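You operate a simulated robot arm through the tools that you are given. There is no shell and no other tool.

The job below is to be done with a simulated two-armed robot. You get a single attempt, and the scene is never put back.

Task
Press the purple magnet shut and put it in the green tray.
Fine: set the press dial to the size printed on it, so that it gets no dents; leave the slide out and the other magnets alone.

It is judged by the outcome, as a careful person would: the job done as asked, and still so three seconds after it is handed in. It fails if anything else is knocked over, pushed out of place, dropped, spilled or broken.

Robot
Two 7-joint arms with two-finger grippers on one trunk that stands fixed in place. Base frame: the origin is at the foot of the trunk, x ahead of it, y to its left, z up; the work surface is at about z = 78. Readings come in cm, rad, newtons and seconds.
The left shoulder is at [4.4, 17.4, 121], the right one opposite. With the tool pointing down near the work surface each hand reaches from about 10 to 84 cm from the base axis, measured 20 degrees to its own side. Payload 2.94 kg a hand.
The TCP of each hand is the grasp point between the finger pads, 3 cm short of the fingertips. In the tool frame z runs along the fingers and y along their closing line. The gripper opens to 13.8 cm. The gripper's body begins 10.9 cm behind the TCP.
Orientation is that of the tool frame in the base frame, as a unit quaternion [w, x, y, z]. With the fingers straight down and closing along the base's y, the tool's x points along the base's -x, its y along +y and its z along -z.

Tools
- The arms move only by the tool step_arm. It takes "left_motion", "right_motion" or both (then of equal length, played together; a hand with none holds still); each is one flat list of numbers, 7 for each row, row after row: the shift along the base's x, y, z in cm, then the turn, a rotation vector about the base's x, y, z in rad, then the opening, from 0 (shut) to 1 (fully open). In form: [tx, ty, tz, wx, wy, wz, jaw, tx, ty, tz, wx, wy, wz, jaw, ...]. A call has 1 to 20 rows; each row is the pose to reach, as a shift and turn from the pose commanded when the call began. Rows are played at 5 a second. More than 5 cm and 0.15 rad between two rows, or a gripper value outside its range, and nothing of the call is played. A pose out of reach is approached as far as the arm can. The call stops where the force on the tool passes 40 N (or 10 N more than at its start, if that is more) or the arm is blocked; 0.2 s more then pass. Each finger halts on what it meets, pressing with about 29 N; the grip force reading is that of the motor and also rises with nothing between the fingers. The clock runs only during rows and for 0.2 s after the last one: add rows that repeat a pose to give the fingers time. The reply holds the time, the measured pose of the TCP, the force on the tool along the base axes, the opening and the grip force, in the units named above and with some noise, with the torque about the TCP (base axes, N m) and any sound that the robot's microphone picked up, and new pictures: "views" is both (left out), scene, wrist or none (wrist: the cameras of the hands that moved).
- Cameras (640 x 400 px; columns grow to the right, rows downward): "scene" is now at [10.4, -3.25, 168.27]; the picture's right is [-0.40, -0.92, -0.00], its down [-0.69, 0.30, -0.66] and it looks along [0.60, -0.26, -0.75] (base axes); focal length 329 px, centre (320, 200). "left" rides on the left gripper at [7.1, -1.9, -14.6] in its tool frame; the picture's right is [0.26, 0.97, 0.00], its down [-0.85, 0.23, -0.48] and it looks along [-0.46, 0.13, 0.88] (tool axes); focal length 280 px, centre (320, 200). "right" rides on the right gripper at [7.1, 1.9, -14.6] in its tool frame; the picture's right is [-0.26, 0.96, 0.00], its down [-0.85, -0.23, -0.48] and it looks along [-0.46, -0.12, 0.88] (tool axes); focal length 280 px, centre (320, 200). There is no depth. A picture from a camera that has moved, and an enlarged one, comes with that camera's place and axes in the base frame and with its lens.
- lift_body(by): slides the trunk up (or, below 0, down) by that many cm; the arms and the scene camera ride with it, the base frame stays. It gives what a move gives, with no picture.
- pan_tilt(pan, tilt): turns the head with the scene camera to pan (to the left, within 2.094 rad either way) and tilt (down, from -0.506 to 1.204), counted from straight ahead of the robot. It gives what a move gives, and a new picture of the scene camera.
- enlarge(camera, box): a new picture of the part [left, top, right, bottom] of that camera's present view, enlarged. The clock stands still meanwhile.
- finish_job(): hands the job in; it is judged then, once.

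Places have to be worked out from the pictures, the camera data and where the tool is seen. Open the grippers and draw the arms clear of the work before you hand the job in, unless the task says otherwise.

The tools are called after "Call:" as name(argument=value, ...) on one line, values as JSON. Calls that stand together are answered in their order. step_arm: Moves the arms, as the interface text tells. Its arguments: {"type":"object","properties":{"left_motion":{"type":"array"},"right_motion":{"type":"array"},"views":{"type":"string","enum":["both","scene","wrist","none"]}},"required":[]} The other tools are called the same way: lift_body (by) slides the trunk up or down; pan_tilt (pan, tilt) turns the head that bears the scene camera; enlarge (camera, box) takes an enlarged picture of a part of a camera's view; finish_job () hands the job in.

At the start:

```text
time: 0.0
left_eef_pos: [63.23, -11.69, 127.97]
left_tcp_rot: [0.0, 0.0, 1.0, -0.001]
left_ft_force: [0.1, 0.2, 0.2]
left_wrist_torque: [0.01, -0.02, 0.02]
left_grip_width: 13.8
left_grasp_force: 0.0
right_eef_pos: [27.93, -42.84, 119.22]
right_tcp_rot: [0.001, 0.0, 1.0, 0.0]
right_ft_force: [0.2, 0.4, 0.1]
right_wrist_torque: [0.0, 0.02, 0.0]
right_grip_width: 13.78
right_grasp_force: 0.0
trunk travel left (down, up): [-38.2, 35.2]
head pan, tilt: [-0.414, 0.853]
```

scene: 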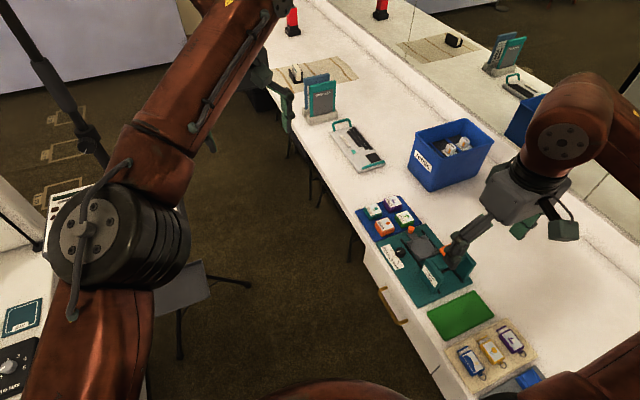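
right: 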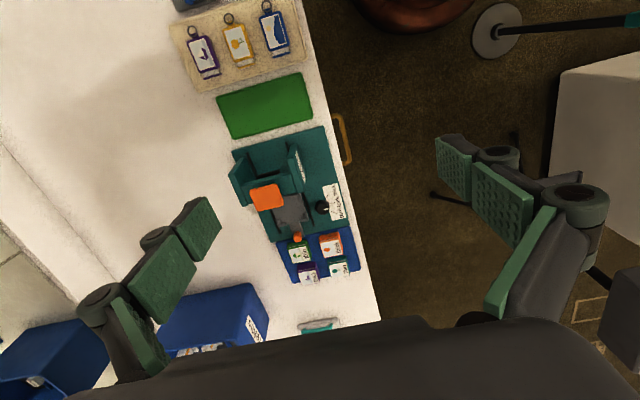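
left: 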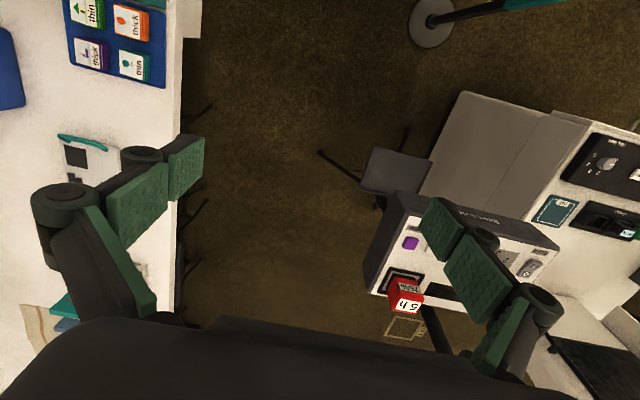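

The work area with the press, blue magnet pad, green tray and keyrings is on the right-hand counter. I'll look closer with the cameras before moving.

Call:
enlarge(camera="scene", box=[340, 180, 500, 300])

Call:
enlarge(camera="right", box=[210, 120, 370, 290])

Call:
enlarge(camera="left", box=[40, 0, 200, 100])

Call:
enlarge(camera="scene", box=[420, 280, 560, 400])

```text
3.33 times, centred on (420, 240) of scene
camera zoom: at [10.4, -3.25, 168.27], right [-0.4, -0.92, 0.0], down [-0.69, 0.3, -0.66], along [0.6, -0.26, -0.75], focal length 1097 px, centre (-13, 67)
```

zoom: 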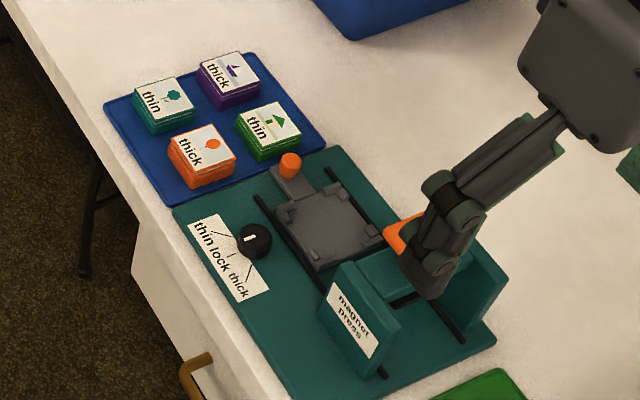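

```text
2.35 times, centred on (290, 205) of right
camera zoom: at [20.84, -40.79, 133.73], right [0.26, 0.96, 0.0], down [0.85, -0.23, 0.48], along [0.46, -0.12, -0.88], focal length 660 px, centre (391, 188)
```

zoom: 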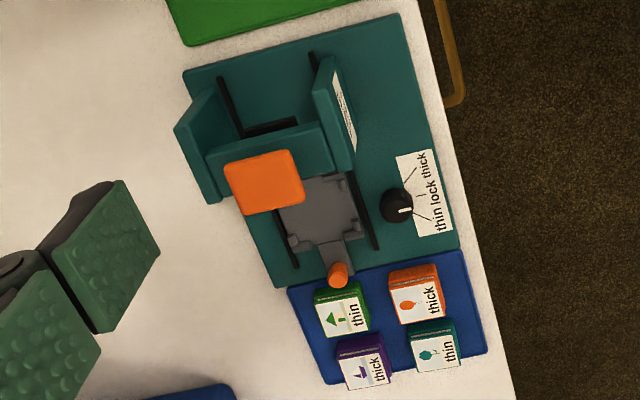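

```text
4.00 times, centred on (120, 50) of left
camera zoom: at [56.3, -13.48, 142.6], right [-0.26, 0.97, 0.0], down [0.85, 0.23, 0.48], along [0.46, 0.13, -0.88], focal length 1122 px, centre (1120, 800)
```

zoom: 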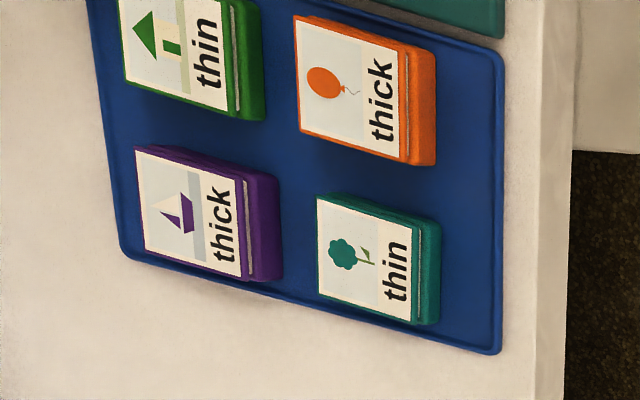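

```text
3.33 times, centred on (490, 340) of scene
camera zoom: at [10.4, -3.25, 168.27], right [-0.4, -0.92, 0.0], down [-0.69, 0.3, -0.66], along [0.6, -0.26, -0.75], focal length 1097 px, centre (-247, -267)
```

zoom: 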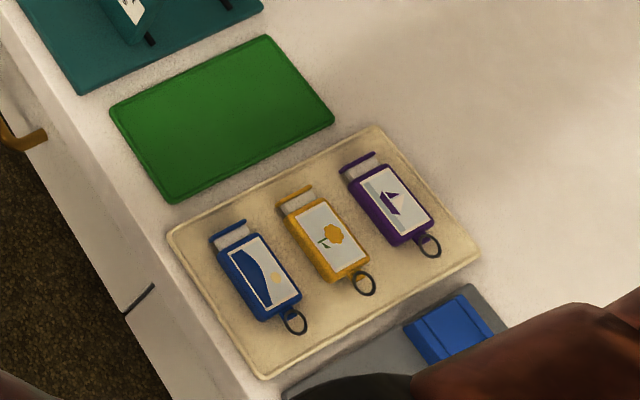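

The purple magnet is labelled "thick"; it sits near [69,-57] and the press is around [46,-55]. I'll bring the right hand's camera above the press for a closer view.

Call:
step_arm(right_motion=[2, -2, -3, 0, 0, 0, 1, 4, -4, -6, 0, 0, 0, 1, 6, -6, -9, 0, 0, 0, 1, 8, -8, -12, 0, 0, 0, 1, 10, -10, -15, 0, 0, 0, 1, 10, -10, -15, 0, 0, 0, 1])

```text
time: 1.4
left_eef_pos: [63.33, -11.54, 128.37]
left_tcp_rot: [0.0, 0.0, 1.0, 0.0]
left_ft_force: [0.4, -0.7, 0.1]
left_wrist_torque: [0.0, 0.01, 0.02]
left_grip_width: 13.82
left_grasp_force: 0.0
right_eef_pos: [37.73, -52.92, 104.14]
right_tcp_rot: [0.0, 0.0, 1.0, 0.0]
right_ft_force: [-0.8, 0.1, 0.0]
right_wrist_torque: [-0.01, -0.02, 0.01]
right_grip_width: 13.8
right_grasp_force: 0.0
trunk travel left (down, up): [-38.2, 35.2]
head pan, tilt: [-0.414, 0.853]
camera scene: at [10.36, -3.22, 168.28], right [-0.4, -0.92, 0.0], down [-0.69, 0.3, -0.66], along [0.6, -0.26, -0.75], focal length 329 px, centre (320, 200)
camera right: at [30.63, -50.86, 118.66], right [0.26, 0.96, 0.0], down [0.85, -0.23, 0.48], along [0.46, -0.12, -0.88], focal length 280 px, centre (320, 200)
```

scene: 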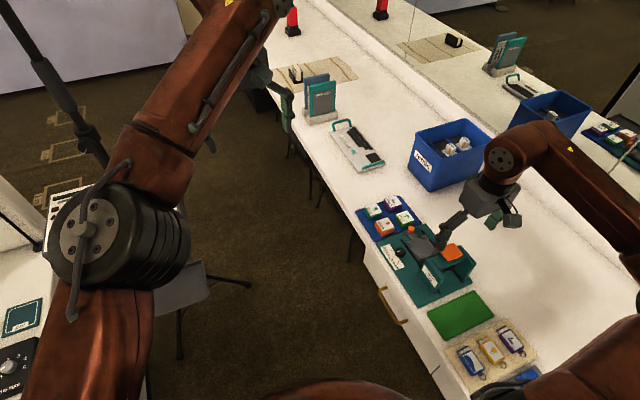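
right: 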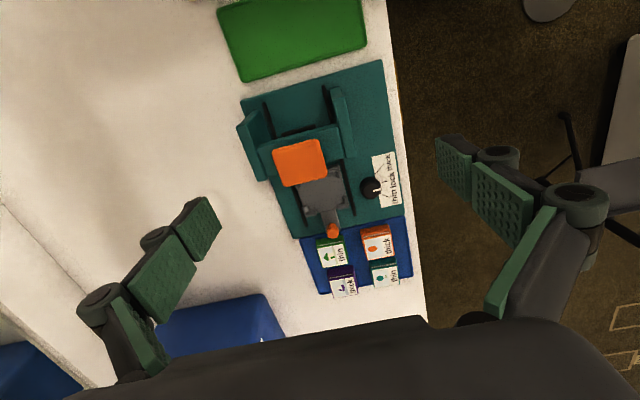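

Call:
enlarge(camera="right", box=[220, 70, 420, 195])

Call:
enlarge(camera="right", box=[260, 150, 420, 300])

Call:
enlarge(camera="scene", box=[370, 200, 490, 310])

```text
3.20 times, centred on (320, 132) of right
camera zoom: at [30.63, -50.86, 118.66], right [0.26, 0.96, 0.0], down [0.85, -0.23, 0.48], along [0.46, -0.12, -0.88], focal length 897 px, centre (320, 416)
```

zoom: 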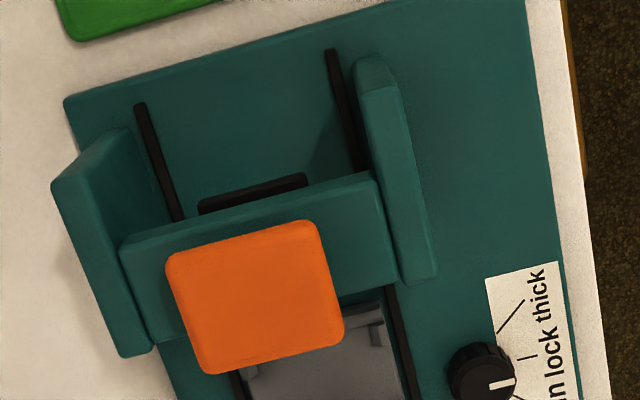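

```text
2.67 times, centred on (340, 225) of right
camera zoom: at [30.63, -50.86, 118.66], right [0.26, 0.96, 0.0], down [0.85, -0.23, 0.48], along [0.46, -0.12, -0.88], focal length 748 px, centre (267, 133)
```

zoom: 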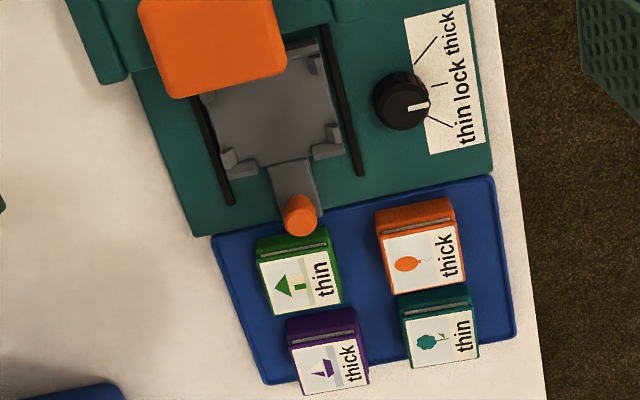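

```text
3.64 times, centred on (430, 255) of scene
camera zoom: at [10.36, -3.22, 168.28], right [-0.4, -0.92, 0.0], down [-0.69, 0.3, -0.66], along [0.6, -0.26, -0.75], focal length 1196 px, centre (-80, 0)
```

zoom: 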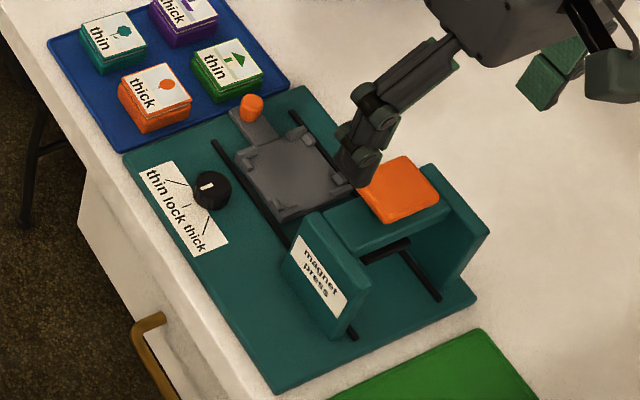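

The dial (near [50.5,-48.3]) seems not to be on "thick"; the slide with orange knob is out (+x side) and the orange press plate is around [40.4,-55.7,91]. I move the right hand over the dial for a close look.

Call:
step_arm(right_motion=[4, 1.5, 0, 0, 0, 0, 1, 8, 3, -3, 0, 0, 0, 1, 12, 4.5, -6, 0, 0, 0, 1, 12.8, 4.6, -9, 0, 0, 0, 1, 12.8, 4.6, -9, 0, 0, 0, 1])

Call:
enlarge(camera="right", box=[240, 120, 400, 220])

```text
refused: row 2 steps farther than a row can; nothing moved
```

```text
4.00 times, centred on (320, 170) of right
camera zoom: at [30.63, -50.86, 118.66], right [0.26, 0.96, 0.0], down [0.85, -0.23, 0.48], along [0.46, -0.12, -0.88], focal length 1122 px, centre (320, 320)
```

zoom: 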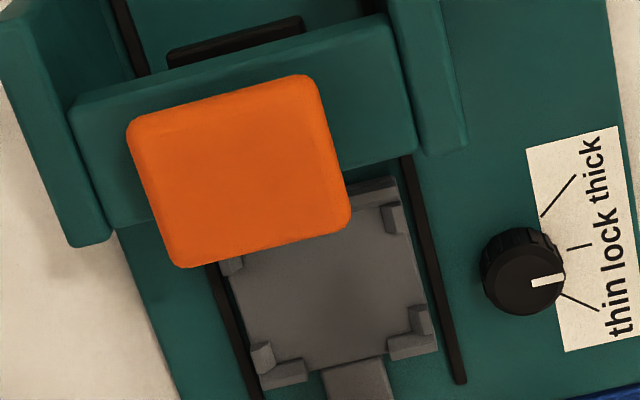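

The row step was too long; I'll split the move into smaller rows.

Call:
step_arm(right_motion=[3, 1.2, -1, 0, 0, 0, 1, 6, 2.4, -3, 0, 0, 0, 1, 9, 3.6, -5, 0, 0, 0, 1, 11.5, 4.6, -7, 0, 0, 0, 1, 12.8, 4.6, -9, 0, 0, 0, 1, 12.8, 4.6, -9, 0, 0, 0, 1])

Call:
enlarge(camera="right", box=[240, 120, 400, 220])

```text
time: 2.8
left_eef_pos: [63.21, -11.64, 128.2]
left_tcp_rot: [0.001, -0.001, 1.0, 0.001]
left_ft_force: [-0.4, -0.1, 0.5]
left_wrist_torque: [-0.02, 0.01, -0.01]
left_grip_width: 13.78
left_grasp_force: 0.0
right_eef_pos: [50.58, -48.35, 95.22]
right_tcp_rot: [0.0, 0.0, 1.0, 0.0]
right_ft_force: [-0.5, 0.8, 0.4]
right_wrist_torque: [0.01, -0.02, 0.0]
right_grip_width: 13.79
right_grasp_force: 0.0
trunk travel left (down, up): [-38.2, 35.2]
head pan, tilt: [-0.414, 0.853]
camera scene: at [10.39, -3.23, 168.28], right [-0.4, -0.92, 0.0], down [-0.69, 0.3, -0.66], along [0.6, -0.26, -0.75], focal length 329 px, centre (320, 200)
camera right: at [43.57, -46.37, 109.74], right [0.26, 0.96, 0.0], down [0.85, -0.23, 0.48], along [0.46, -0.12, -0.88], focal length 280 px, centre (320, 200)
```

scene: 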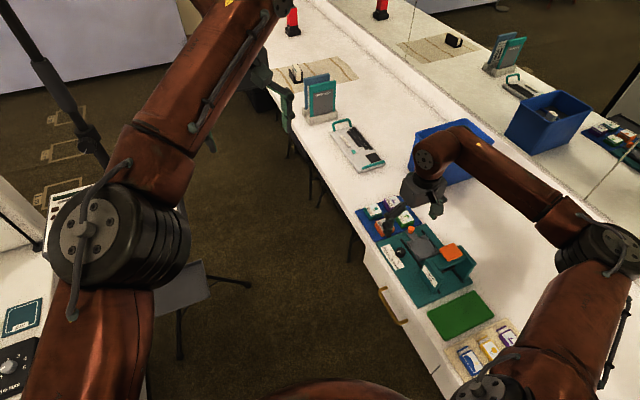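
right: 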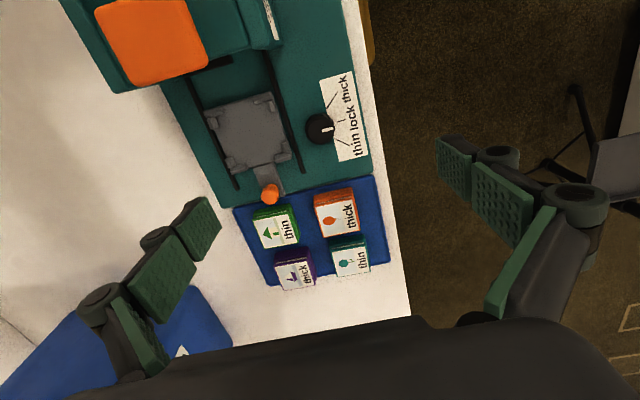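

```text
4.00 times, centred on (320, 170) of right
camera zoom: at [43.57, -46.37, 109.74], right [0.26, 0.96, 0.0], down [0.85, -0.23, 0.48], along [0.46, -0.12, -0.88], focal length 1122 px, centre (320, 320)
```

zoom: 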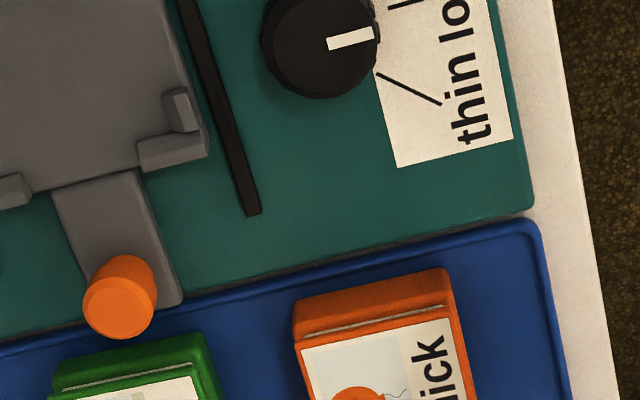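

From close the pointer appears to be at "lock". I'll enlarge the dial and magnets.

Call:
enlarge(camera="right", box=[280, 70, 380, 170])

Call:
enlarge(camera="right", box=[190, 80, 310, 210])

Call:
enlarge(camera="right", box=[230, 170, 390, 300])

```text
4.00 times, centred on (330, 120) of right
camera zoom: at [43.57, -46.37, 109.74], right [0.26, 0.96, 0.0], down [0.85, -0.23, 0.48], along [0.46, -0.12, -0.88], focal length 1122 px, centre (280, 520)
```

zoom: 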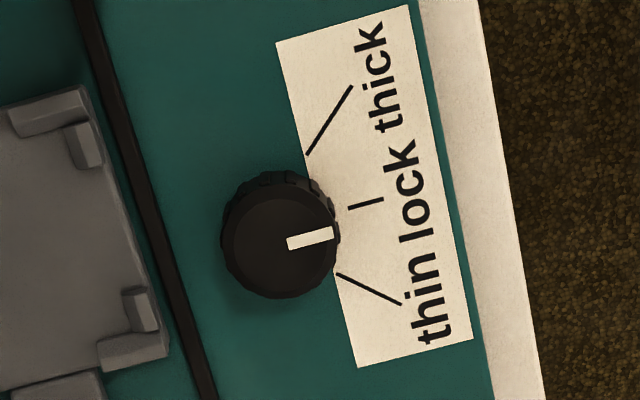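

```text
3.08 times, centred on (250, 145) of right
camera zoom: at [43.57, -46.37, 109.74], right [0.26, 0.96, 0.0], down [0.85, -0.23, 0.48], along [0.46, -0.12, -0.88], focal length 863 px, centre (535, 369)
```

zoom: 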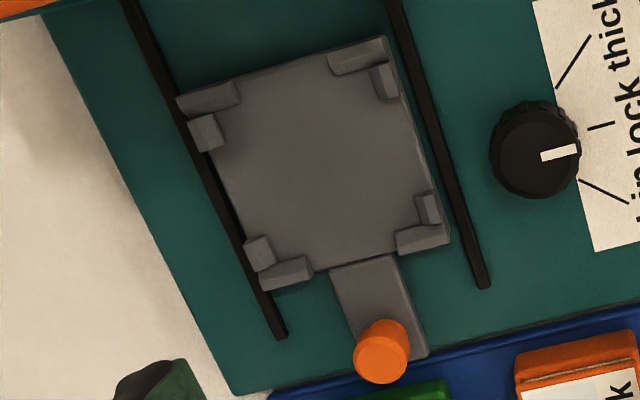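

```text
3.08 times, centred on (310, 235) of right
camera zoom: at [43.57, -46.37, 109.74], right [0.26, 0.96, 0.0], down [0.85, -0.23, 0.48], along [0.46, -0.12, -0.88], focal length 863 px, centre (351, 92)
```

zoom: 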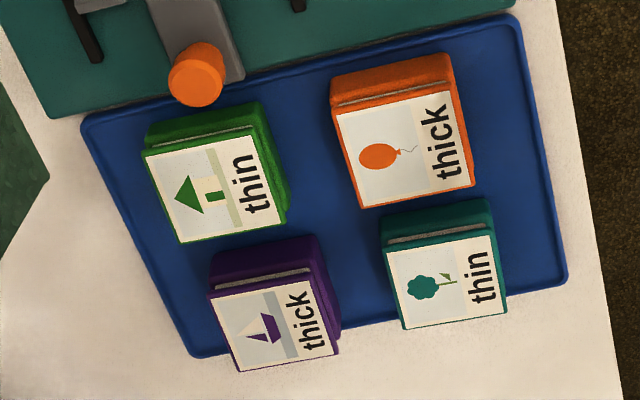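

The dial is at "lock" and "thick" is roughly 45° counter-clockwise (from above, toward -x). I narrow the gripper and descend partway over the knob to verify alignment.

Call:
step_arm(right_motion=[0.1, 0, 0, 0, 0, 0, 0.3, 0.1, 0, -2, 0, 0, 0, 0.3, 0.1, 0, -4, 0, 0, 0, 0.3, 0.1, 0, -6, 0, 0, 0, 0.3, 0.1, 0, -8, 0, 0, 0, 0.3, 0.1, 0, -9, 0, 0, 0, 0.3, 0.1, 0, -9, 0, 0, 0, 0.3], views="wrist")

Call:
enlarge(camera="right", box=[240, 120, 400, 220])

Call:
enlarge(camera="scene", box=[360, 180, 480, 280])

```text
time: 4.4
left_eef_pos: [63.21, -11.73, 128.11]
left_tcp_rot: [0.0, 0.0, 1.0, 0.0]
left_ft_force: [0.2, 0.2, 0.2]
left_wrist_torque: [-0.02, 0.0, -0.03]
left_grip_width: 13.79
left_grasp_force: 0.1
right_eef_pos: [50.96, -48.19, 86.03]
right_tcp_rot: [0.001, -0.001, 1.0, 0.0]
right_ft_force: [0.3, 0.0, 0.2]
right_wrist_torque: [-0.01, -0.04, 0.01]
right_grip_width: 4.13
right_grasp_force: 0.0
trunk travel left (down, up): [-38.2, 35.2]
head pan, tilt: [-0.414, 0.853]
camera right: at [43.94, -46.15, 100.54], right [0.26, 0.96, 0.0], down [0.85, -0.23, 0.48], along [0.46, -0.12, -0.88], focal length 280 px, centre (320, 200)
```

right: 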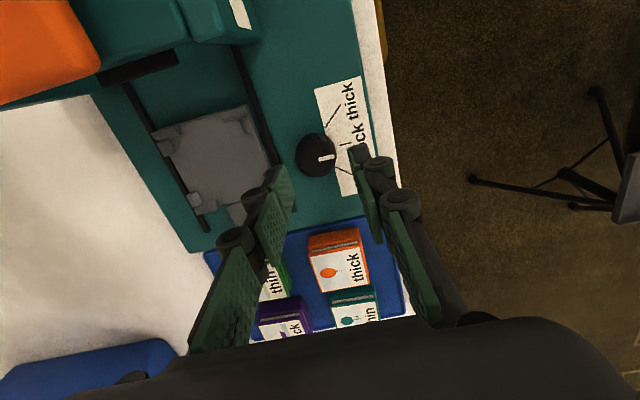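

```text
4.00 times, centred on (320, 170) of right
camera zoom: at [43.94, -46.15, 100.54], right [0.26, 0.96, 0.0], down [0.85, -0.23, 0.48], along [0.46, -0.12, -0.88], focal length 1122 px, centre (320, 320)
```

zoom: 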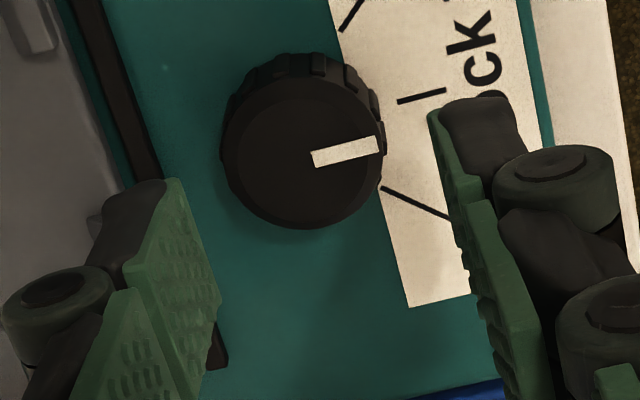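

```text
4.00 times, centred on (420, 230) of scene
camera zoom: at [10.42, -3.27, 168.27], right [-0.4, -0.92, 0.0], down [-0.69, 0.3, -0.66], along [0.6, -0.26, -0.75], focal length 1316 px, centre (-80, 80)
```

zoom: 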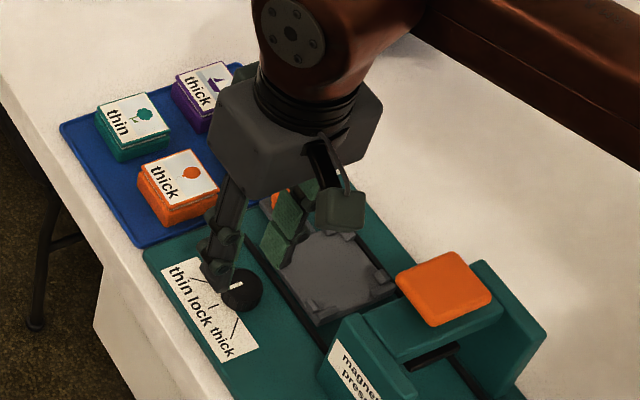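

The fingers straddle the knob (top ≈ z 81, centre ≈ [50.7,-48.15]). I lower to about 1 cm above the plate and close on the knob.

Call:
step_arm(right_motion=[-0.1, 0, -1.5, 0, 0, 0, 0.3, -0.1, 0, -3, 0, 0, 0, 0.3, -0.1, 0, -3.4, 0, 0, 0, 0.3, -0.1, 0, -3.4, 0, 0, 0, 0.1, -0.1, 0, -3.4, 0, 0, 0, 0.1, -0.1, 0, -3.4, 0, 0, 0, 0.1], views="both")

Call:
enlarge(camera="right", box=[240, 120, 400, 220])

```text
time: 5.8
left_eef_pos: [63.33, -11.77, 128.18]
left_tcp_rot: [-0.001, 0.0, 1.0, 0.001]
left_ft_force: [-0.1, -0.4, 0.4]
left_wrist_torque: [-0.01, 0.02, 0.02]
left_grip_width: 13.83
left_grasp_force: 0.0
right_eef_pos: [50.83, -48.49, 82.61]
right_tcp_rot: [-0.001, 0.0, 1.0, 0.0]
right_ft_force: [-0.7, -5.4, -0.2]
right_wrist_torque: [-0.19, 0.14, -0.01]
right_grip_width: 2.9
right_grasp_force: 44.8
trunk travel left (down, up): [-38.2, 35.2]
head pan, tilt: [-0.414, 0.853]
camera scene: at [10.43, -3.35, 168.27], right [-0.4, -0.92, 0.0], down [-0.69, 0.3, -0.66], along [0.6, -0.26, -0.75], focal length 329 px, centre (320, 200)
camera right: at [43.75, -46.4, 97.16], right [0.26, 0.96, 0.0], down [0.85, -0.23, 0.48], along [0.46, -0.13, -0.88], focal length 280 px, centre (320, 200)
```

scene: 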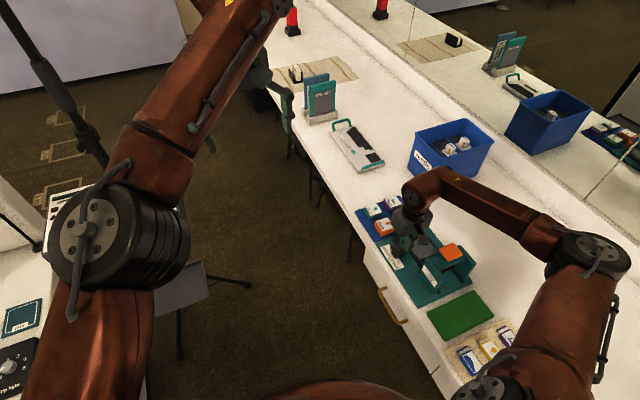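
right: 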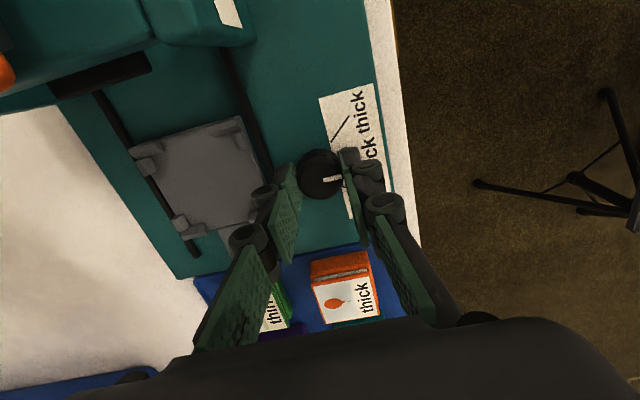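

```text
4.00 times, centred on (320, 170) of right
camera zoom: at [43.75, -46.4, 97.16], right [0.26, 0.96, 0.0], down [0.85, -0.23, 0.48], along [0.46, -0.13, -0.88], focal length 1122 px, centre (320, 320)
```

zoom: 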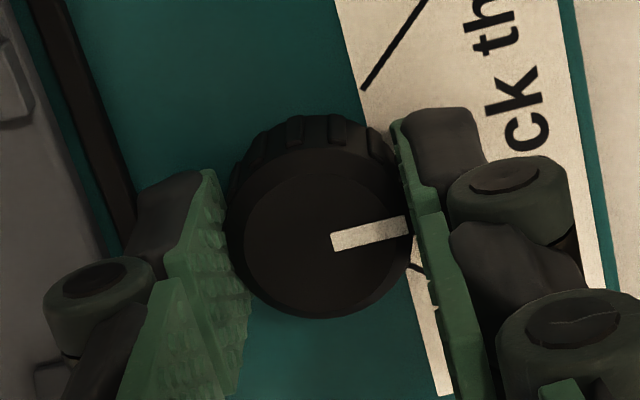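

The knob is gripped (2.9 cm). I turn it counter-clockwise in small rows and listen/look.

Call:
step_arm(right_motion=[0, -0.15, 0, 0, 0, 0.12, 0.1, 0, -0.15, 0, 0, 0, 0.24, 0.1, 0, -0.15, 0, 0, 0, 0.36, 0.1, 0, -0.15, 0, 0, 0, 0.48, 0.1, 0, -0.15, 0, 0, 0, 0.6, 0.1, 0, -0.15, 0, 0, 0, 0.6, 0.1], views="wrist")

Call:
enlarge(camera="right", box=[240, 120, 400, 220])

Call:
enlarge(camera="scene", box=[360, 200, 480, 300])

```text
time: 6.2
left_eef_pos: [63.21, -11.61, 128.23]
left_tcp_rot: [0.0, -0.001, 1.0, 0.0]
left_ft_force: [-0.7, 0.7, -0.3]
left_wrist_torque: [-0.09, 0.01, -0.04]
left_grip_width: 13.82
left_grasp_force: 0.0
right_eef_pos: [50.81, -48.3, 82.74]
right_tcp_rot: [0.0, -0.051, 0.999, -0.003]
right_ft_force: [-3.9, -9.5, -4.9]
right_wrist_torque: [0.38, -0.18, -0.02]
right_grip_width: 2.91
right_grasp_force: 44.3
right hand out of reach, approached as far as the arm can: row 2
trunk travel left (down, up): [-38.2, 35.2]
head pan, tilt: [-0.414, 0.853]
stopped in row 2 (right hand): the force on the tool passed its limit at 84 N (the readings are from after the stop); the commanded pose is now the measured one
camera right: at [43.68, -47.05, 97.27], right [0.16, 0.99, 0.0], down [0.87, -0.14, 0.48], along [0.47, -0.08, -0.88], focal length 280 px, centre (320, 200)
```

right: 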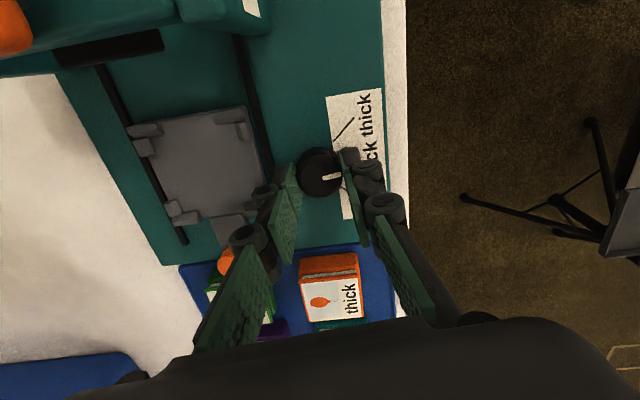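

```text
4.00 times, centred on (320, 170) of right
camera zoom: at [43.68, -47.05, 97.27], right [0.16, 0.99, 0.0], down [0.87, -0.14, 0.48], along [0.47, -0.08, -0.88], focal length 1122 px, centre (320, 320)
```

zoom: 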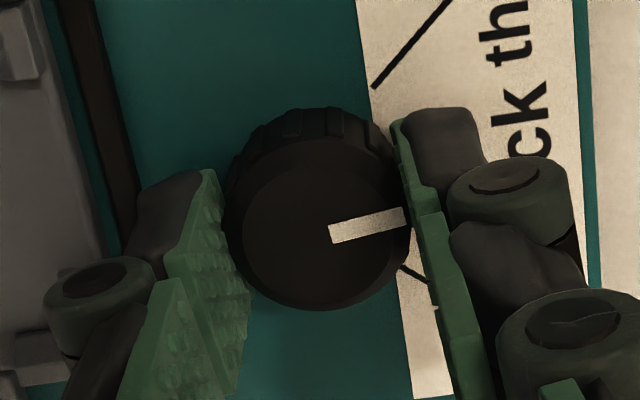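

```text
4.00 times, centred on (420, 250) of scene
camera zoom: at [10.4, -3.28, 168.28], right [-0.4, -0.92, 0.0], down [-0.69, 0.3, -0.66], along [0.6, -0.26, -0.75], focal length 1316 px, centre (-80, 0)
```

zoom: 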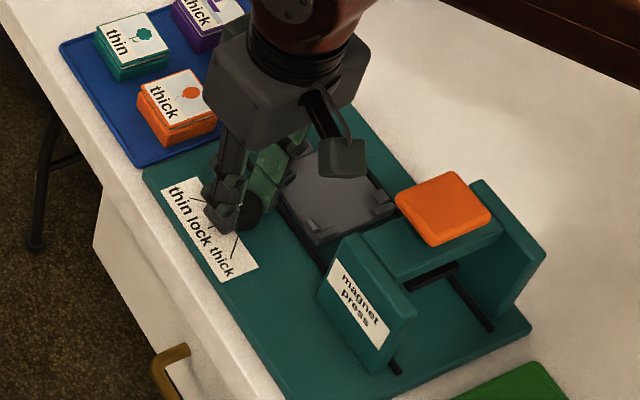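

The arm can't yaw further positive here (joint limit) – the knob moved about 0.1 rad. I'll release, rise, pre-rotate the hand to about -0.75 rad, then regrip so the turn stays in range.

Call:
step_arm(right_motion=[0, 0, 0, 0, 0, 0, 0.3, 0, 0, 0, 0, 0, 0, 0.3, 0, 0, 2, 0, 0, 0, 0.3, 0, 0, 4, 0, 0, -0.1, 0.3, 0, 0, 4, 0, 0, -0.24, 0.3, 0, 0, 4, 0, 0, -0.38, 0.3, 0, 0, 4, 0, 0, -0.52, 0.3, 0, 0, 4, 0, 0, -0.66, 0.3, 0, 0, 4, 0, 0, -0.8, 0.3, 0, 0, 4, 0, 0, -0.85, 0.3, 0, 0, 4, 0, 0, -0.85, 0.3], views="wrist")

Call:
enlarge(camera="right", box=[240, 120, 400, 220])

```text
time: 8.6
left_eef_pos: [63.34, -11.75, 128.23]
left_tcp_rot: [0.0, 0.001, 1.0, -0.001]
left_ft_force: [0.5, 0.2, -0.2]
left_wrist_torque: [0.02, 0.03, -0.03]
left_grip_width: 13.83
left_grasp_force: 0.1
right_eef_pos: [50.87, -48.13, 86.86]
right_tcp_rot: [0.0, 0.366, 0.931, -0.001]
right_ft_force: [-0.1, -0.1, -0.4]
right_wrist_torque: [-0.01, 0.01, -0.02]
right_grip_width: 4.13
right_grasp_force: 0.1
trunk travel left (down, up): [-38.2, 35.2]
head pan, tilt: [-0.414, 0.853]
camera right: at [47.13, -41.87, 101.34], right [0.85, 0.53, 0.0], down [0.47, -0.75, 0.48], along [0.25, -0.41, -0.88], focal length 280 px, centre (320, 200)
```

right: 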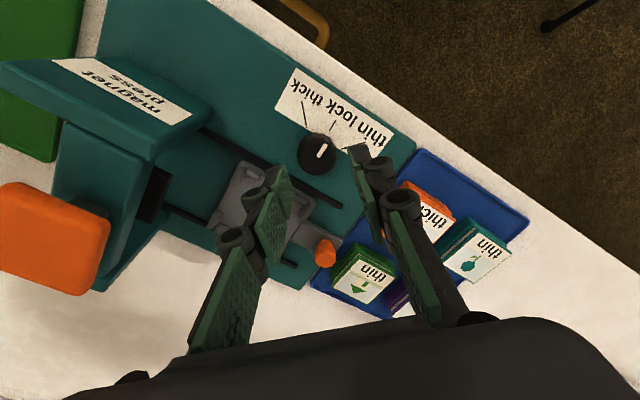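

```text
4.00 times, centred on (320, 170) of right
camera zoom: at [47.13, -41.87, 101.34], right [0.85, 0.53, 0.0], down [0.47, -0.75, 0.48], along [0.25, -0.41, -0.88], focal length 1122 px, centre (320, 320)
```

zoom: 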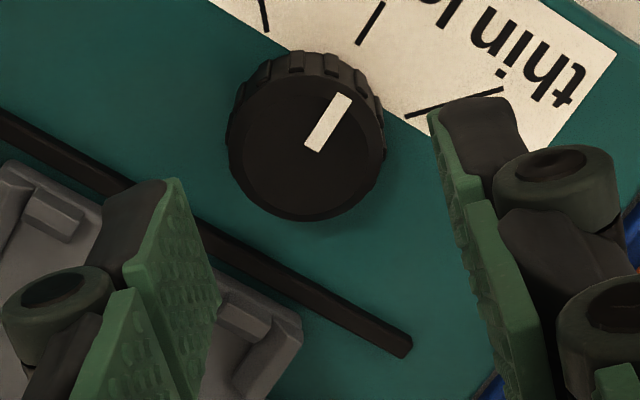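

The knob looks to be back at "lock". I rotate the hand a little more (yaw ≈ -1.0), narrow the opening to stay off the rail, descend and grip.

Call:
step_arm(right_motion=[-0.1, 0.05, 0, 0, 0, -0.12, 0.255, -0.1, 0.05, 0, 0, 0, -0.25, 0.255, -0.1, 0.05, -2, 0, 0, -0.25, 0.255, -0.1, 0.05, -3, 0, 0, -0.25, 0.255, -0.1, 0.05, -4.1, 0, 0, -0.25, 0.255, -0.1, 0.05, -4.1, 0, 0, -0.25, 0.1, -0.1, 0.05, -4.1, 0, 0, -0.25, 0.1, -0.1, 0.05, -4.1, 0, 0, -0.25, 0.1], views="wrist")

Call:
enlarge(camera="right", box=[240, 120, 400, 220])

```text
time: 10.4
left_eef_pos: [63.15, -11.63, 128.21]
left_tcp_rot: [0.0, 0.0, 1.0, 0.001]
left_ft_force: [0.3, -0.2, 0.1]
left_wrist_torque: [0.0, -0.01, 0.02]
left_grip_width: 13.8
left_grasp_force: 0.2
right_eef_pos: [50.62, -48.18, 82.74]
right_tcp_rot: [0.0, 0.478, 0.878, -0.002]
right_ft_force: [-11.3, -6.4, 0.1]
right_wrist_torque: [-0.11, 0.47, -0.02]
right_grip_width: 2.94
right_grasp_force: 45.0
trunk travel left (down, up): [-38.2, 35.2]
head pan, tilt: [-0.414, 0.853]
camera right: at [48.52, -41.08, 97.23], right [0.95, 0.3, 0.0], down [0.27, -0.84, 0.48], along [0.14, -0.46, -0.88], focal length 280 px, centre (320, 200)
```

right: 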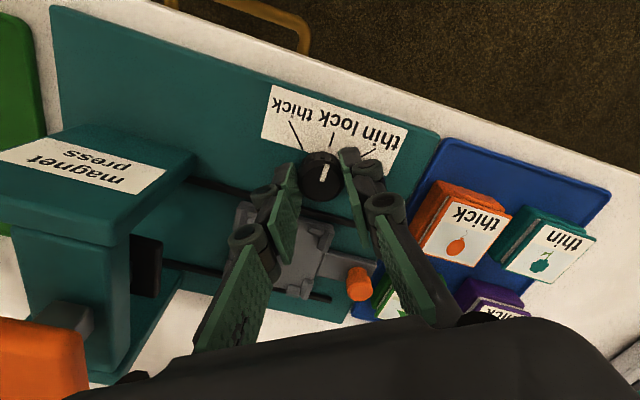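

```text
4.00 times, centred on (320, 170) of right
camera zoom: at [48.52, -41.08, 97.23], right [0.95, 0.3, 0.0], down [0.27, -0.84, 0.48], along [0.14, -0.46, -0.88], focal length 1122 px, centre (320, 320)
```

zoom: 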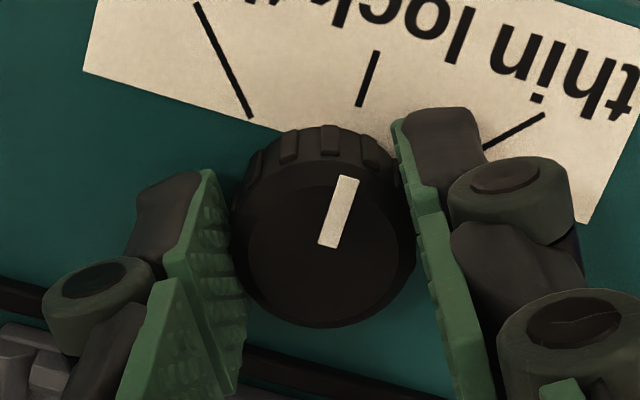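

Gripped again with the pointer still on "lock". Now turn counter-clockwise to about 0.7 rad in small rows.

Call:
step_arm(right_motion=[-0.12, -0.08, 0, 0, 0, 0.06, 0.1, -0.12, -0.08, 0, 0, 0, 0.16, 0.1, -0.12, -0.08, 0, 0, 0, 0.26, 0.1, -0.12, -0.08, 0, 0, 0, 0.36, 0.1, -0.12, -0.08, 0, 0, 0, 0.46, 0.1, -0.12, -0.08, 0, 0, 0, 0.56, 0.1, -0.12, -0.08, 0, 0, 0, 0.66, 0.1, -0.12, -0.08, 0, 0, 0, 0.72, 0.1, -0.12, -0.08, 0, 0, 0, 0.72, 0.1], views="wrist")

Call:
enlarge(camera="right", box=[240, 120, 400, 220])

```text
time: 12.4
left_eef_pos: [63.17, -11.62, 128.16]
left_tcp_rot: [0.0, 0.0, 1.0, 0.001]
left_ft_force: [-0.8, 0.2, 1.0]
left_wrist_torque: [-0.03, 0.0, 0.02]
left_grip_width: 13.79
left_grasp_force: 0.0
right_eef_pos: [50.55, -48.35, 82.76]
right_tcp_rot: [0.001, 0.137, 0.991, -0.001]
right_ft_force: [-15.5, -5.0, 0.7]
right_wrist_torque: [-0.19, 0.31, 0.0]
right_grip_width: 2.94
right_grasp_force: 44.8
trunk travel left (down, up): [-38.2, 35.2]
head pan, tilt: [-0.414, 0.853]
camera right: at [44.3, -44.45, 97.24], right [0.52, 0.86, 0.0], down [0.75, -0.45, 0.48], along [0.41, -0.25, -0.88], focal length 280 px, centre (320, 200)
```

right: 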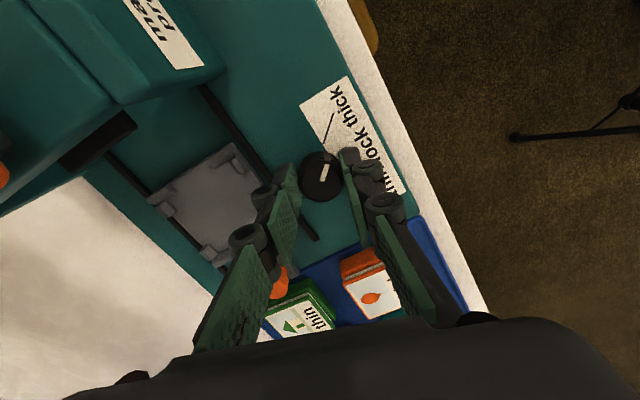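

```text
4.00 times, centred on (320, 170) of right
camera zoom: at [44.3, -44.45, 97.24], right [0.52, 0.86, 0.0], down [0.75, -0.45, 0.48], along [0.41, -0.25, -0.88], focal length 1122 px, centre (320, 320)
```

zoom: 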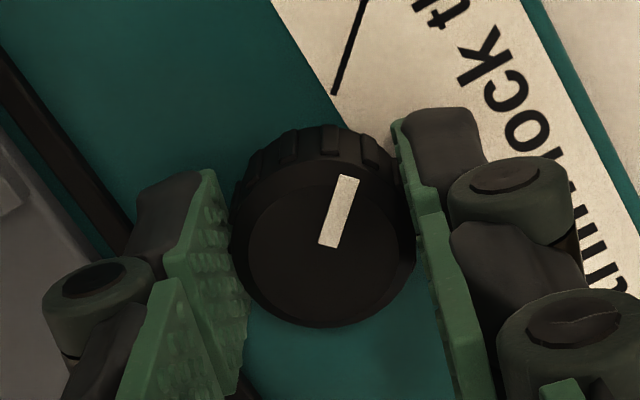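

The pointer is now parallel to the "thick" line. I release, rise and check whether it stays.

Call:
step_arm(right_motion=[0, 0, 0, 0, 0, 0, 0.26, 0, 0, 0, 0, 0, 0, 0.26, 0, 0, 1.5, 0, 0, 0, 0.26, 0, 0, 4, 0, 0, 0, 0.26, -1, 0, 7, 0, 0, 0, 0.26, -2, 0, 10, 0, 0, 0, 0.26, -2, 0, 10, 0, 0, 0, 0.26], views="wrist")

Call:
enlarge(camera="right", box=[270, 80, 390, 190])

Call:
enlarge(camera="scene", box=[360, 200, 480, 300])

```text
time: 14.0
left_eef_pos: [63.41, -11.6, 128.08]
left_tcp_rot: [0.0, -0.001, 1.0, 0.001]
left_ft_force: [-0.1, -0.7, -0.1]
left_wrist_torque: [0.05, 0.01, -0.02]
left_grip_width: 13.8
left_grasp_force: 0.1
right_eef_pos: [48.61, -48.24, 92.7]
right_tcp_rot: [0.0, 0.139, 0.99, -0.001]
right_ft_force: [0.5, 0.0, -0.5]
right_wrist_torque: [0.01, 0.0, -0.01]
right_grip_width: 3.58
right_grasp_force: 0.0
trunk travel left (down, up): [-38.2, 35.2]
head pan, tilt: [-0.414, 0.853]
camera right: at [42.5, -44.42, 107.16], right [0.52, 0.86, 0.0], down [0.75, -0.45, 0.48], along [0.41, -0.25, -0.88], focal length 280 px, centre (320, 200)
```

right: 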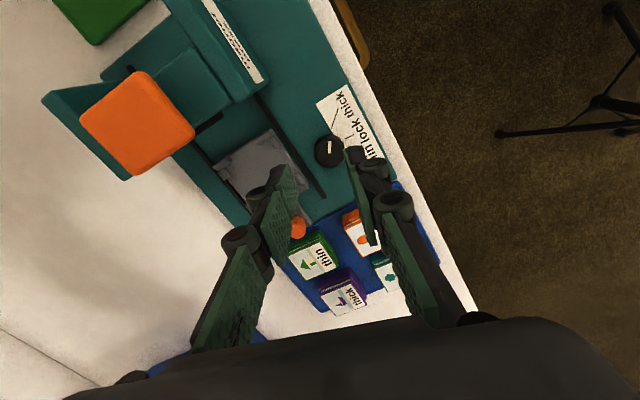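

```text
3.64 times, centred on (330, 135) of right
camera zoom: at [42.5, -44.42, 107.16], right [0.52, 0.86, 0.0], down [0.75, -0.45, 0.48], along [0.41, -0.25, -0.88], focal length 1020 px, centre (284, 436)
```

zoom: 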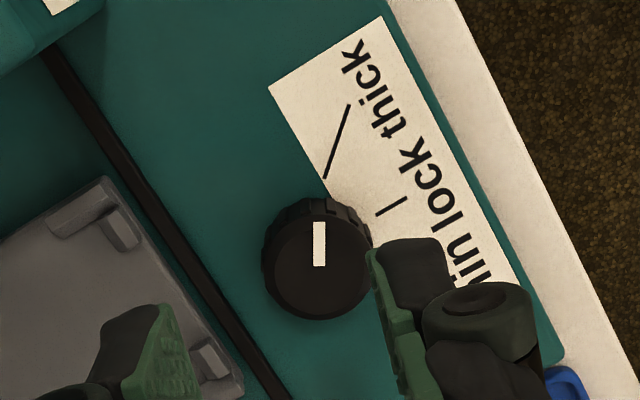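

```text
4.00 times, centred on (420, 250) of scene
camera zoom: at [10.49, -3.33, 168.26], right [-0.4, -0.92, 0.0], down [-0.69, 0.3, -0.66], along [0.6, -0.26, -0.75], focal length 1316 px, centre (-80, 0)
```

zoom: 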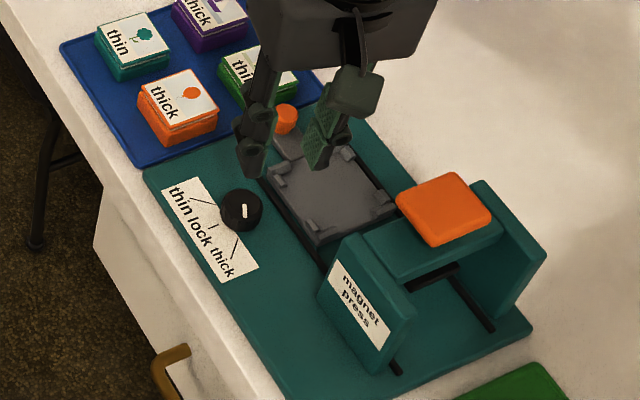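

After release the knob seems to have snapped a bit further; I check its exact pointer angle with tighter zooms.

Call:
enlarge(camera="right", box=[305, 80, 385, 180])

Call:
enlarge(camera="scene", box=[395, 238, 435, 275])

```text
4.00 times, centred on (345, 130) of right
camera zoom: at [42.5, -44.42, 107.16], right [0.52, 0.86, 0.0], down [0.75, -0.45, 0.48], along [0.41, -0.25, -0.88], focal length 1122 px, centre (220, 480)
```

zoom: 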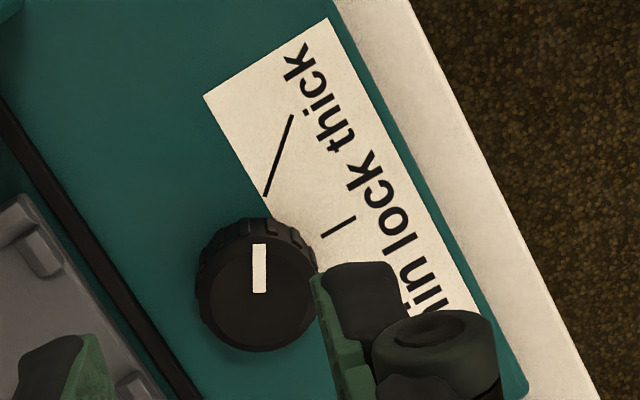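

```text
10.81 times, centred on (415, 256) of scene
camera zoom: at [10.49, -3.33, 168.26], right [-0.4, -0.92, 0.0], down [-0.69, 0.3, -0.66], along [0.6, -0.26, -0.75], focal length 3556 px, centre (-707, -411)
```

zoom: 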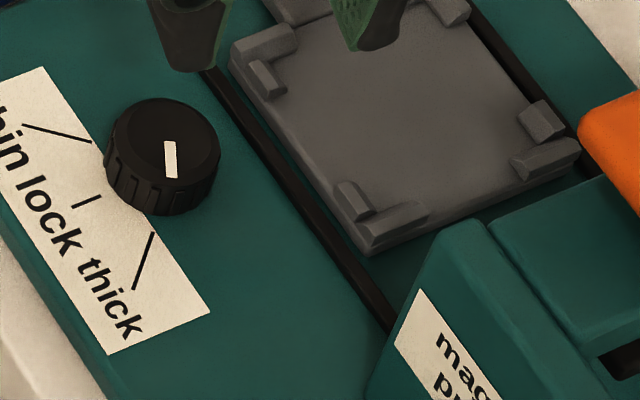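

The pointer now stands at about 60° from lock, whereas the line is near 45–50°. To see if this is a real detent I regrip, turn it back ~0.17 rad, release and look whether it snaps back.

Call:
step_arm(right_motion=[1, 0, -3, 0, 0, 0, 0.26, 2, 0, -6, 0, 0, 0, 0.26, 2.1, -0.05, -8.5, 0, 0, 0, 0.26, 2.1, -0.05, -10, 0, 0, 0, 0.26, 2.1, -0.05, -10, 0, 0, 0, 0.1, 2.1, -0.05, -10, 0, 0, 0, 0.1, 2.1, -0.05, -10, 0, 0, -0.08, 0.1, 2.1, -0.05, -10, 0, 0, -0.17, 0.1, 2.1, -0.05, -10, 0, 0, -0.17, 0.1], views="wrist")

Call:
enlarge(camera="right", box=[240, 120, 400, 220])

```text
time: 16.0
left_eef_pos: [63.11, -11.79, 128.22]
left_tcp_rot: [-0.001, 0.0, 1.0, 0.001]
left_ft_force: [0.6, -0.4, -0.5]
left_wrist_torque: [-0.01, 0.01, -0.01]
left_grip_width: 13.81
left_grasp_force: 0.2
right_eef_pos: [51.13, -48.45, 82.87]
right_tcp_rot: [0.001, 0.222, 0.975, -0.001]
right_ft_force: [-6.7, -22.5, 8.7]
right_wrist_torque: [-0.64, 0.54, 0.04]
right_grip_width: 2.92
right_grasp_force: 45.1
trunk travel left (down, up): [-38.2, 35.2]
head pan, tilt: [-0.414, 0.853]
camera right: at [45.38, -43.53, 97.24], right [0.66, 0.76, 0.0], down [0.66, -0.57, 0.48], along [0.36, -0.31, -0.88], focal length 280 px, centre (320, 200)
```

right: 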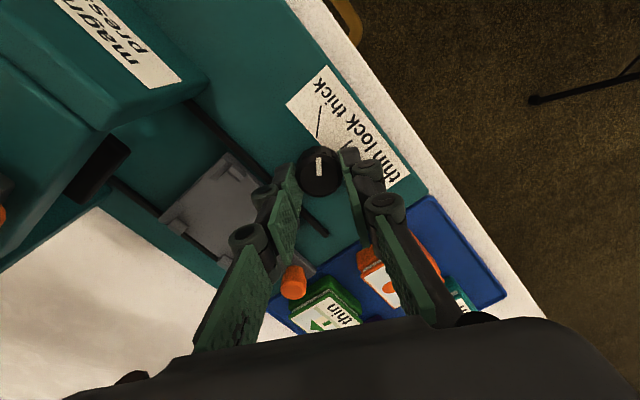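

```text
4.00 times, centred on (320, 170) of right
camera zoom: at [45.38, -43.53, 97.24], right [0.66, 0.76, 0.0], down [0.66, -0.57, 0.48], along [0.36, -0.31, -0.88], focal length 1122 px, centre (320, 320)
```

zoom: 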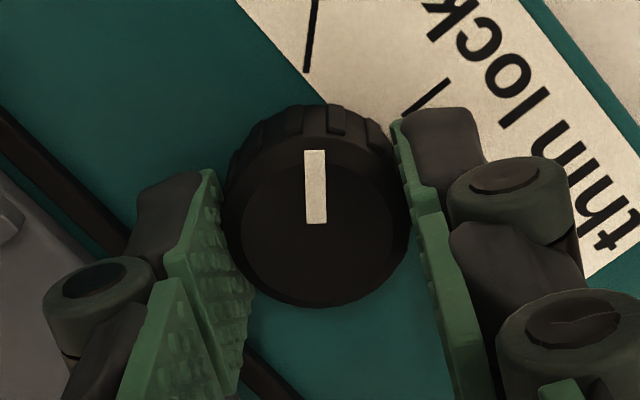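

The pointer is turned back to ~50°. I unload the sideways force, release, lift and look again.

Call:
step_arm(right_motion=[-0.1, -0.25, 0, 0, 0, 0, 0.1, -0.1, -0.25, 0, 0, 0, 0, 0.1, -0.1, -0.25, 0, 0, 0, 0, 0.26, -0.1, -0.25, 0, 0, 0, 0, 0.26, -0.1, -0.1, 2, 0, 0, 0, 0.26, -0.1, 0, 5, 0, 0, 0, 0.26, -1, 0, 8, 0, 0, 0, 0.26, -2, 0, 10, 0, 0, 0, 0.26, -2, 0, 10, 0, 0, 0, 0.26], views="wrist")

Call:
enlarge(camera="right", box=[270, 80, 390, 190])

Call:
enlarge(camera="scene", box=[395, 238, 435, 275])

```text
time: 18.0
left_eef_pos: [63.23, -11.65, 128.17]
left_tcp_rot: [0.0, 0.0, 1.0, 0.0]
left_ft_force: [-0.3, 0.1, 0.2]
left_wrist_torque: [-0.01, 0.0, 0.01]
left_grip_width: 13.8
left_grasp_force: 0.1
right_eef_pos: [49.03, -48.31, 92.93]
right_tcp_rot: [0.001, 0.221, 0.975, 0.0]
right_ft_force: [-0.3, -0.9, 0.4]
right_wrist_torque: [0.02, 0.05, 0.01]
right_grip_width: 3.59
right_grasp_force: 0.1
trunk travel left (down, up): [-38.2, 35.2]
head pan, tilt: [-0.414, 0.853]
camera right: at [43.44, -43.35, 107.29], right [0.65, 0.76, 0.0], down [0.67, -0.57, 0.48], along [0.36, -0.31, -0.88], focal length 280 px, centre (320, 200)
```

right: 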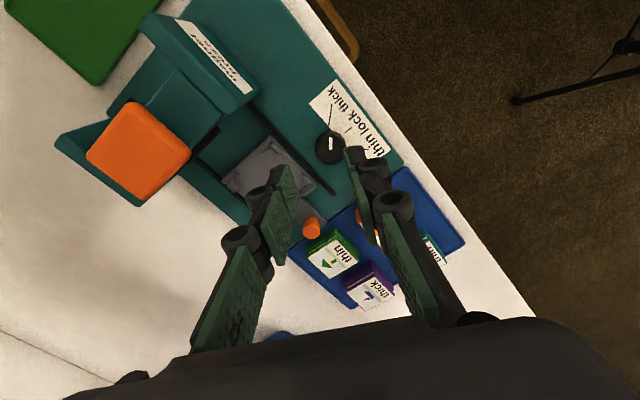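

```text
3.64 times, centred on (330, 135) of right
camera zoom: at [43.44, -43.35, 107.29], right [0.65, 0.76, 0.0], down [0.67, -0.57, 0.48], along [0.36, -0.31, -0.88], focal length 1020 px, centre (284, 436)
```

zoom: 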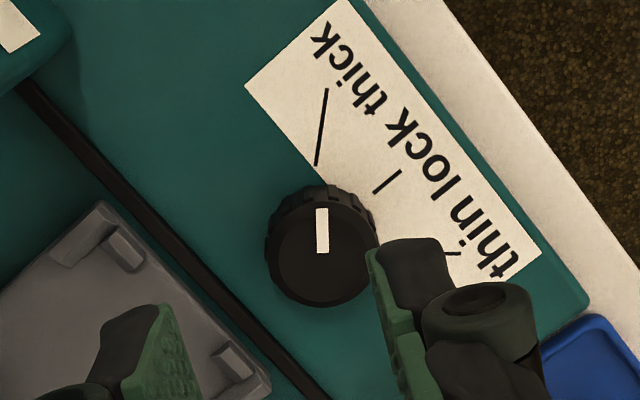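

```text
10.81 times, centred on (415, 256) of scene
camera zoom: at [10.47, -3.35, 168.27], right [-0.4, -0.92, 0.0], down [-0.69, 0.3, -0.66], along [0.6, -0.26, -0.75], focal length 3556 px, centre (-707, -411)
```

zoom: 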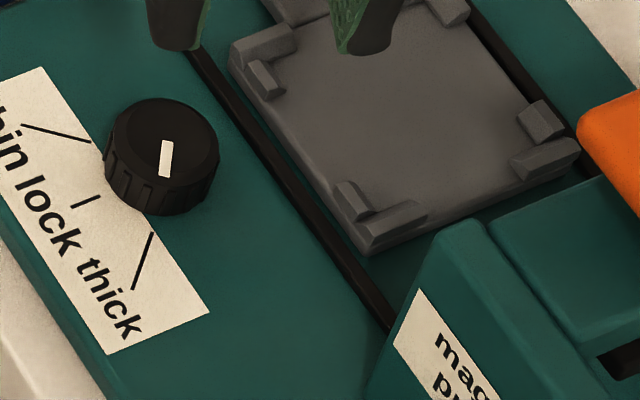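

No detent: the pointer simply stays at ≈52°, while the thick mark lies between ~44° (its slope) and ~52° (its position). I'll trim it back by a small 0.07 rad to sit squarely on the mark.

Call:
step_arm(right_motion=[1, 0, -3, 0, 0, 0, 0.26, 2, 0, -6, 0, 0, 0, 0.26, 1.9, -0.2, -8.5, 0, 0, 0, 0.26, 1.9, -0.2, -10, 0, 0, 0, 0.26, 1.9, -0.2, -10, 0, 0, 0, 0.1, 1.9, -0.2, -10, 0, 0, 0, 0.1, 1.9, -0.2, -10, 0, 0, -0.04, 0.1, 1.9, -0.2, -10, 0, 0, -0.08, 0.1, 1.9, -0.2, -10, 0, 0, -0.08, 0.1], views="none")

Call:
enlarge(camera="right", box=[240, 120, 400, 220])

```text
time: 20.0
left_eef_pos: [63.45, -11.75, 128.16]
left_tcp_rot: [0.0, 0.001, 1.0, 0.0]
left_ft_force: [-0.5, 0.7, 0.4]
left_wrist_torque: [0.0, 0.01, -0.05]
left_grip_width: 13.8
left_grasp_force: 0.1
right_eef_pos: [50.97, -48.5, 82.74]
right_tcp_rot: [0.001, 0.26, 0.966, 0.0]
right_ft_force: [5.4, 7.9, -4.7]
right_wrist_torque: [0.42, -0.03, -0.04]
right_grip_width: 2.89
right_grasp_force: 45.0
trunk travel left (down, up): [-38.2, 35.2]
head pan, tilt: [-0.414, 0.853]
```

```text
4.00 times, centred on (320, 170) of right
camera zoom: at [45.87, -43.23, 97.34], right [0.71, 0.7, 0.0], down [0.62, -0.63, 0.48], along [0.33, -0.34, -0.88], focal length 1122 px, centre (320, 320)
```

zoom: 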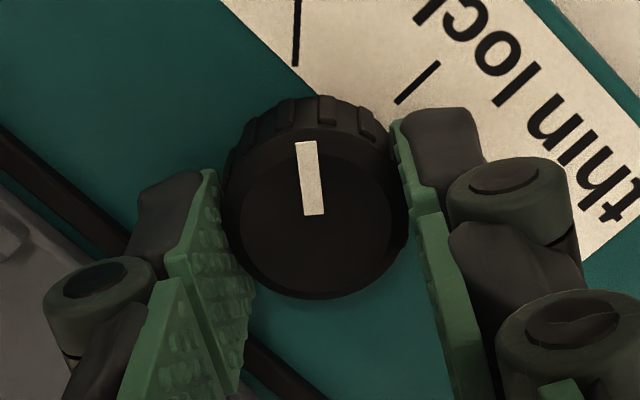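

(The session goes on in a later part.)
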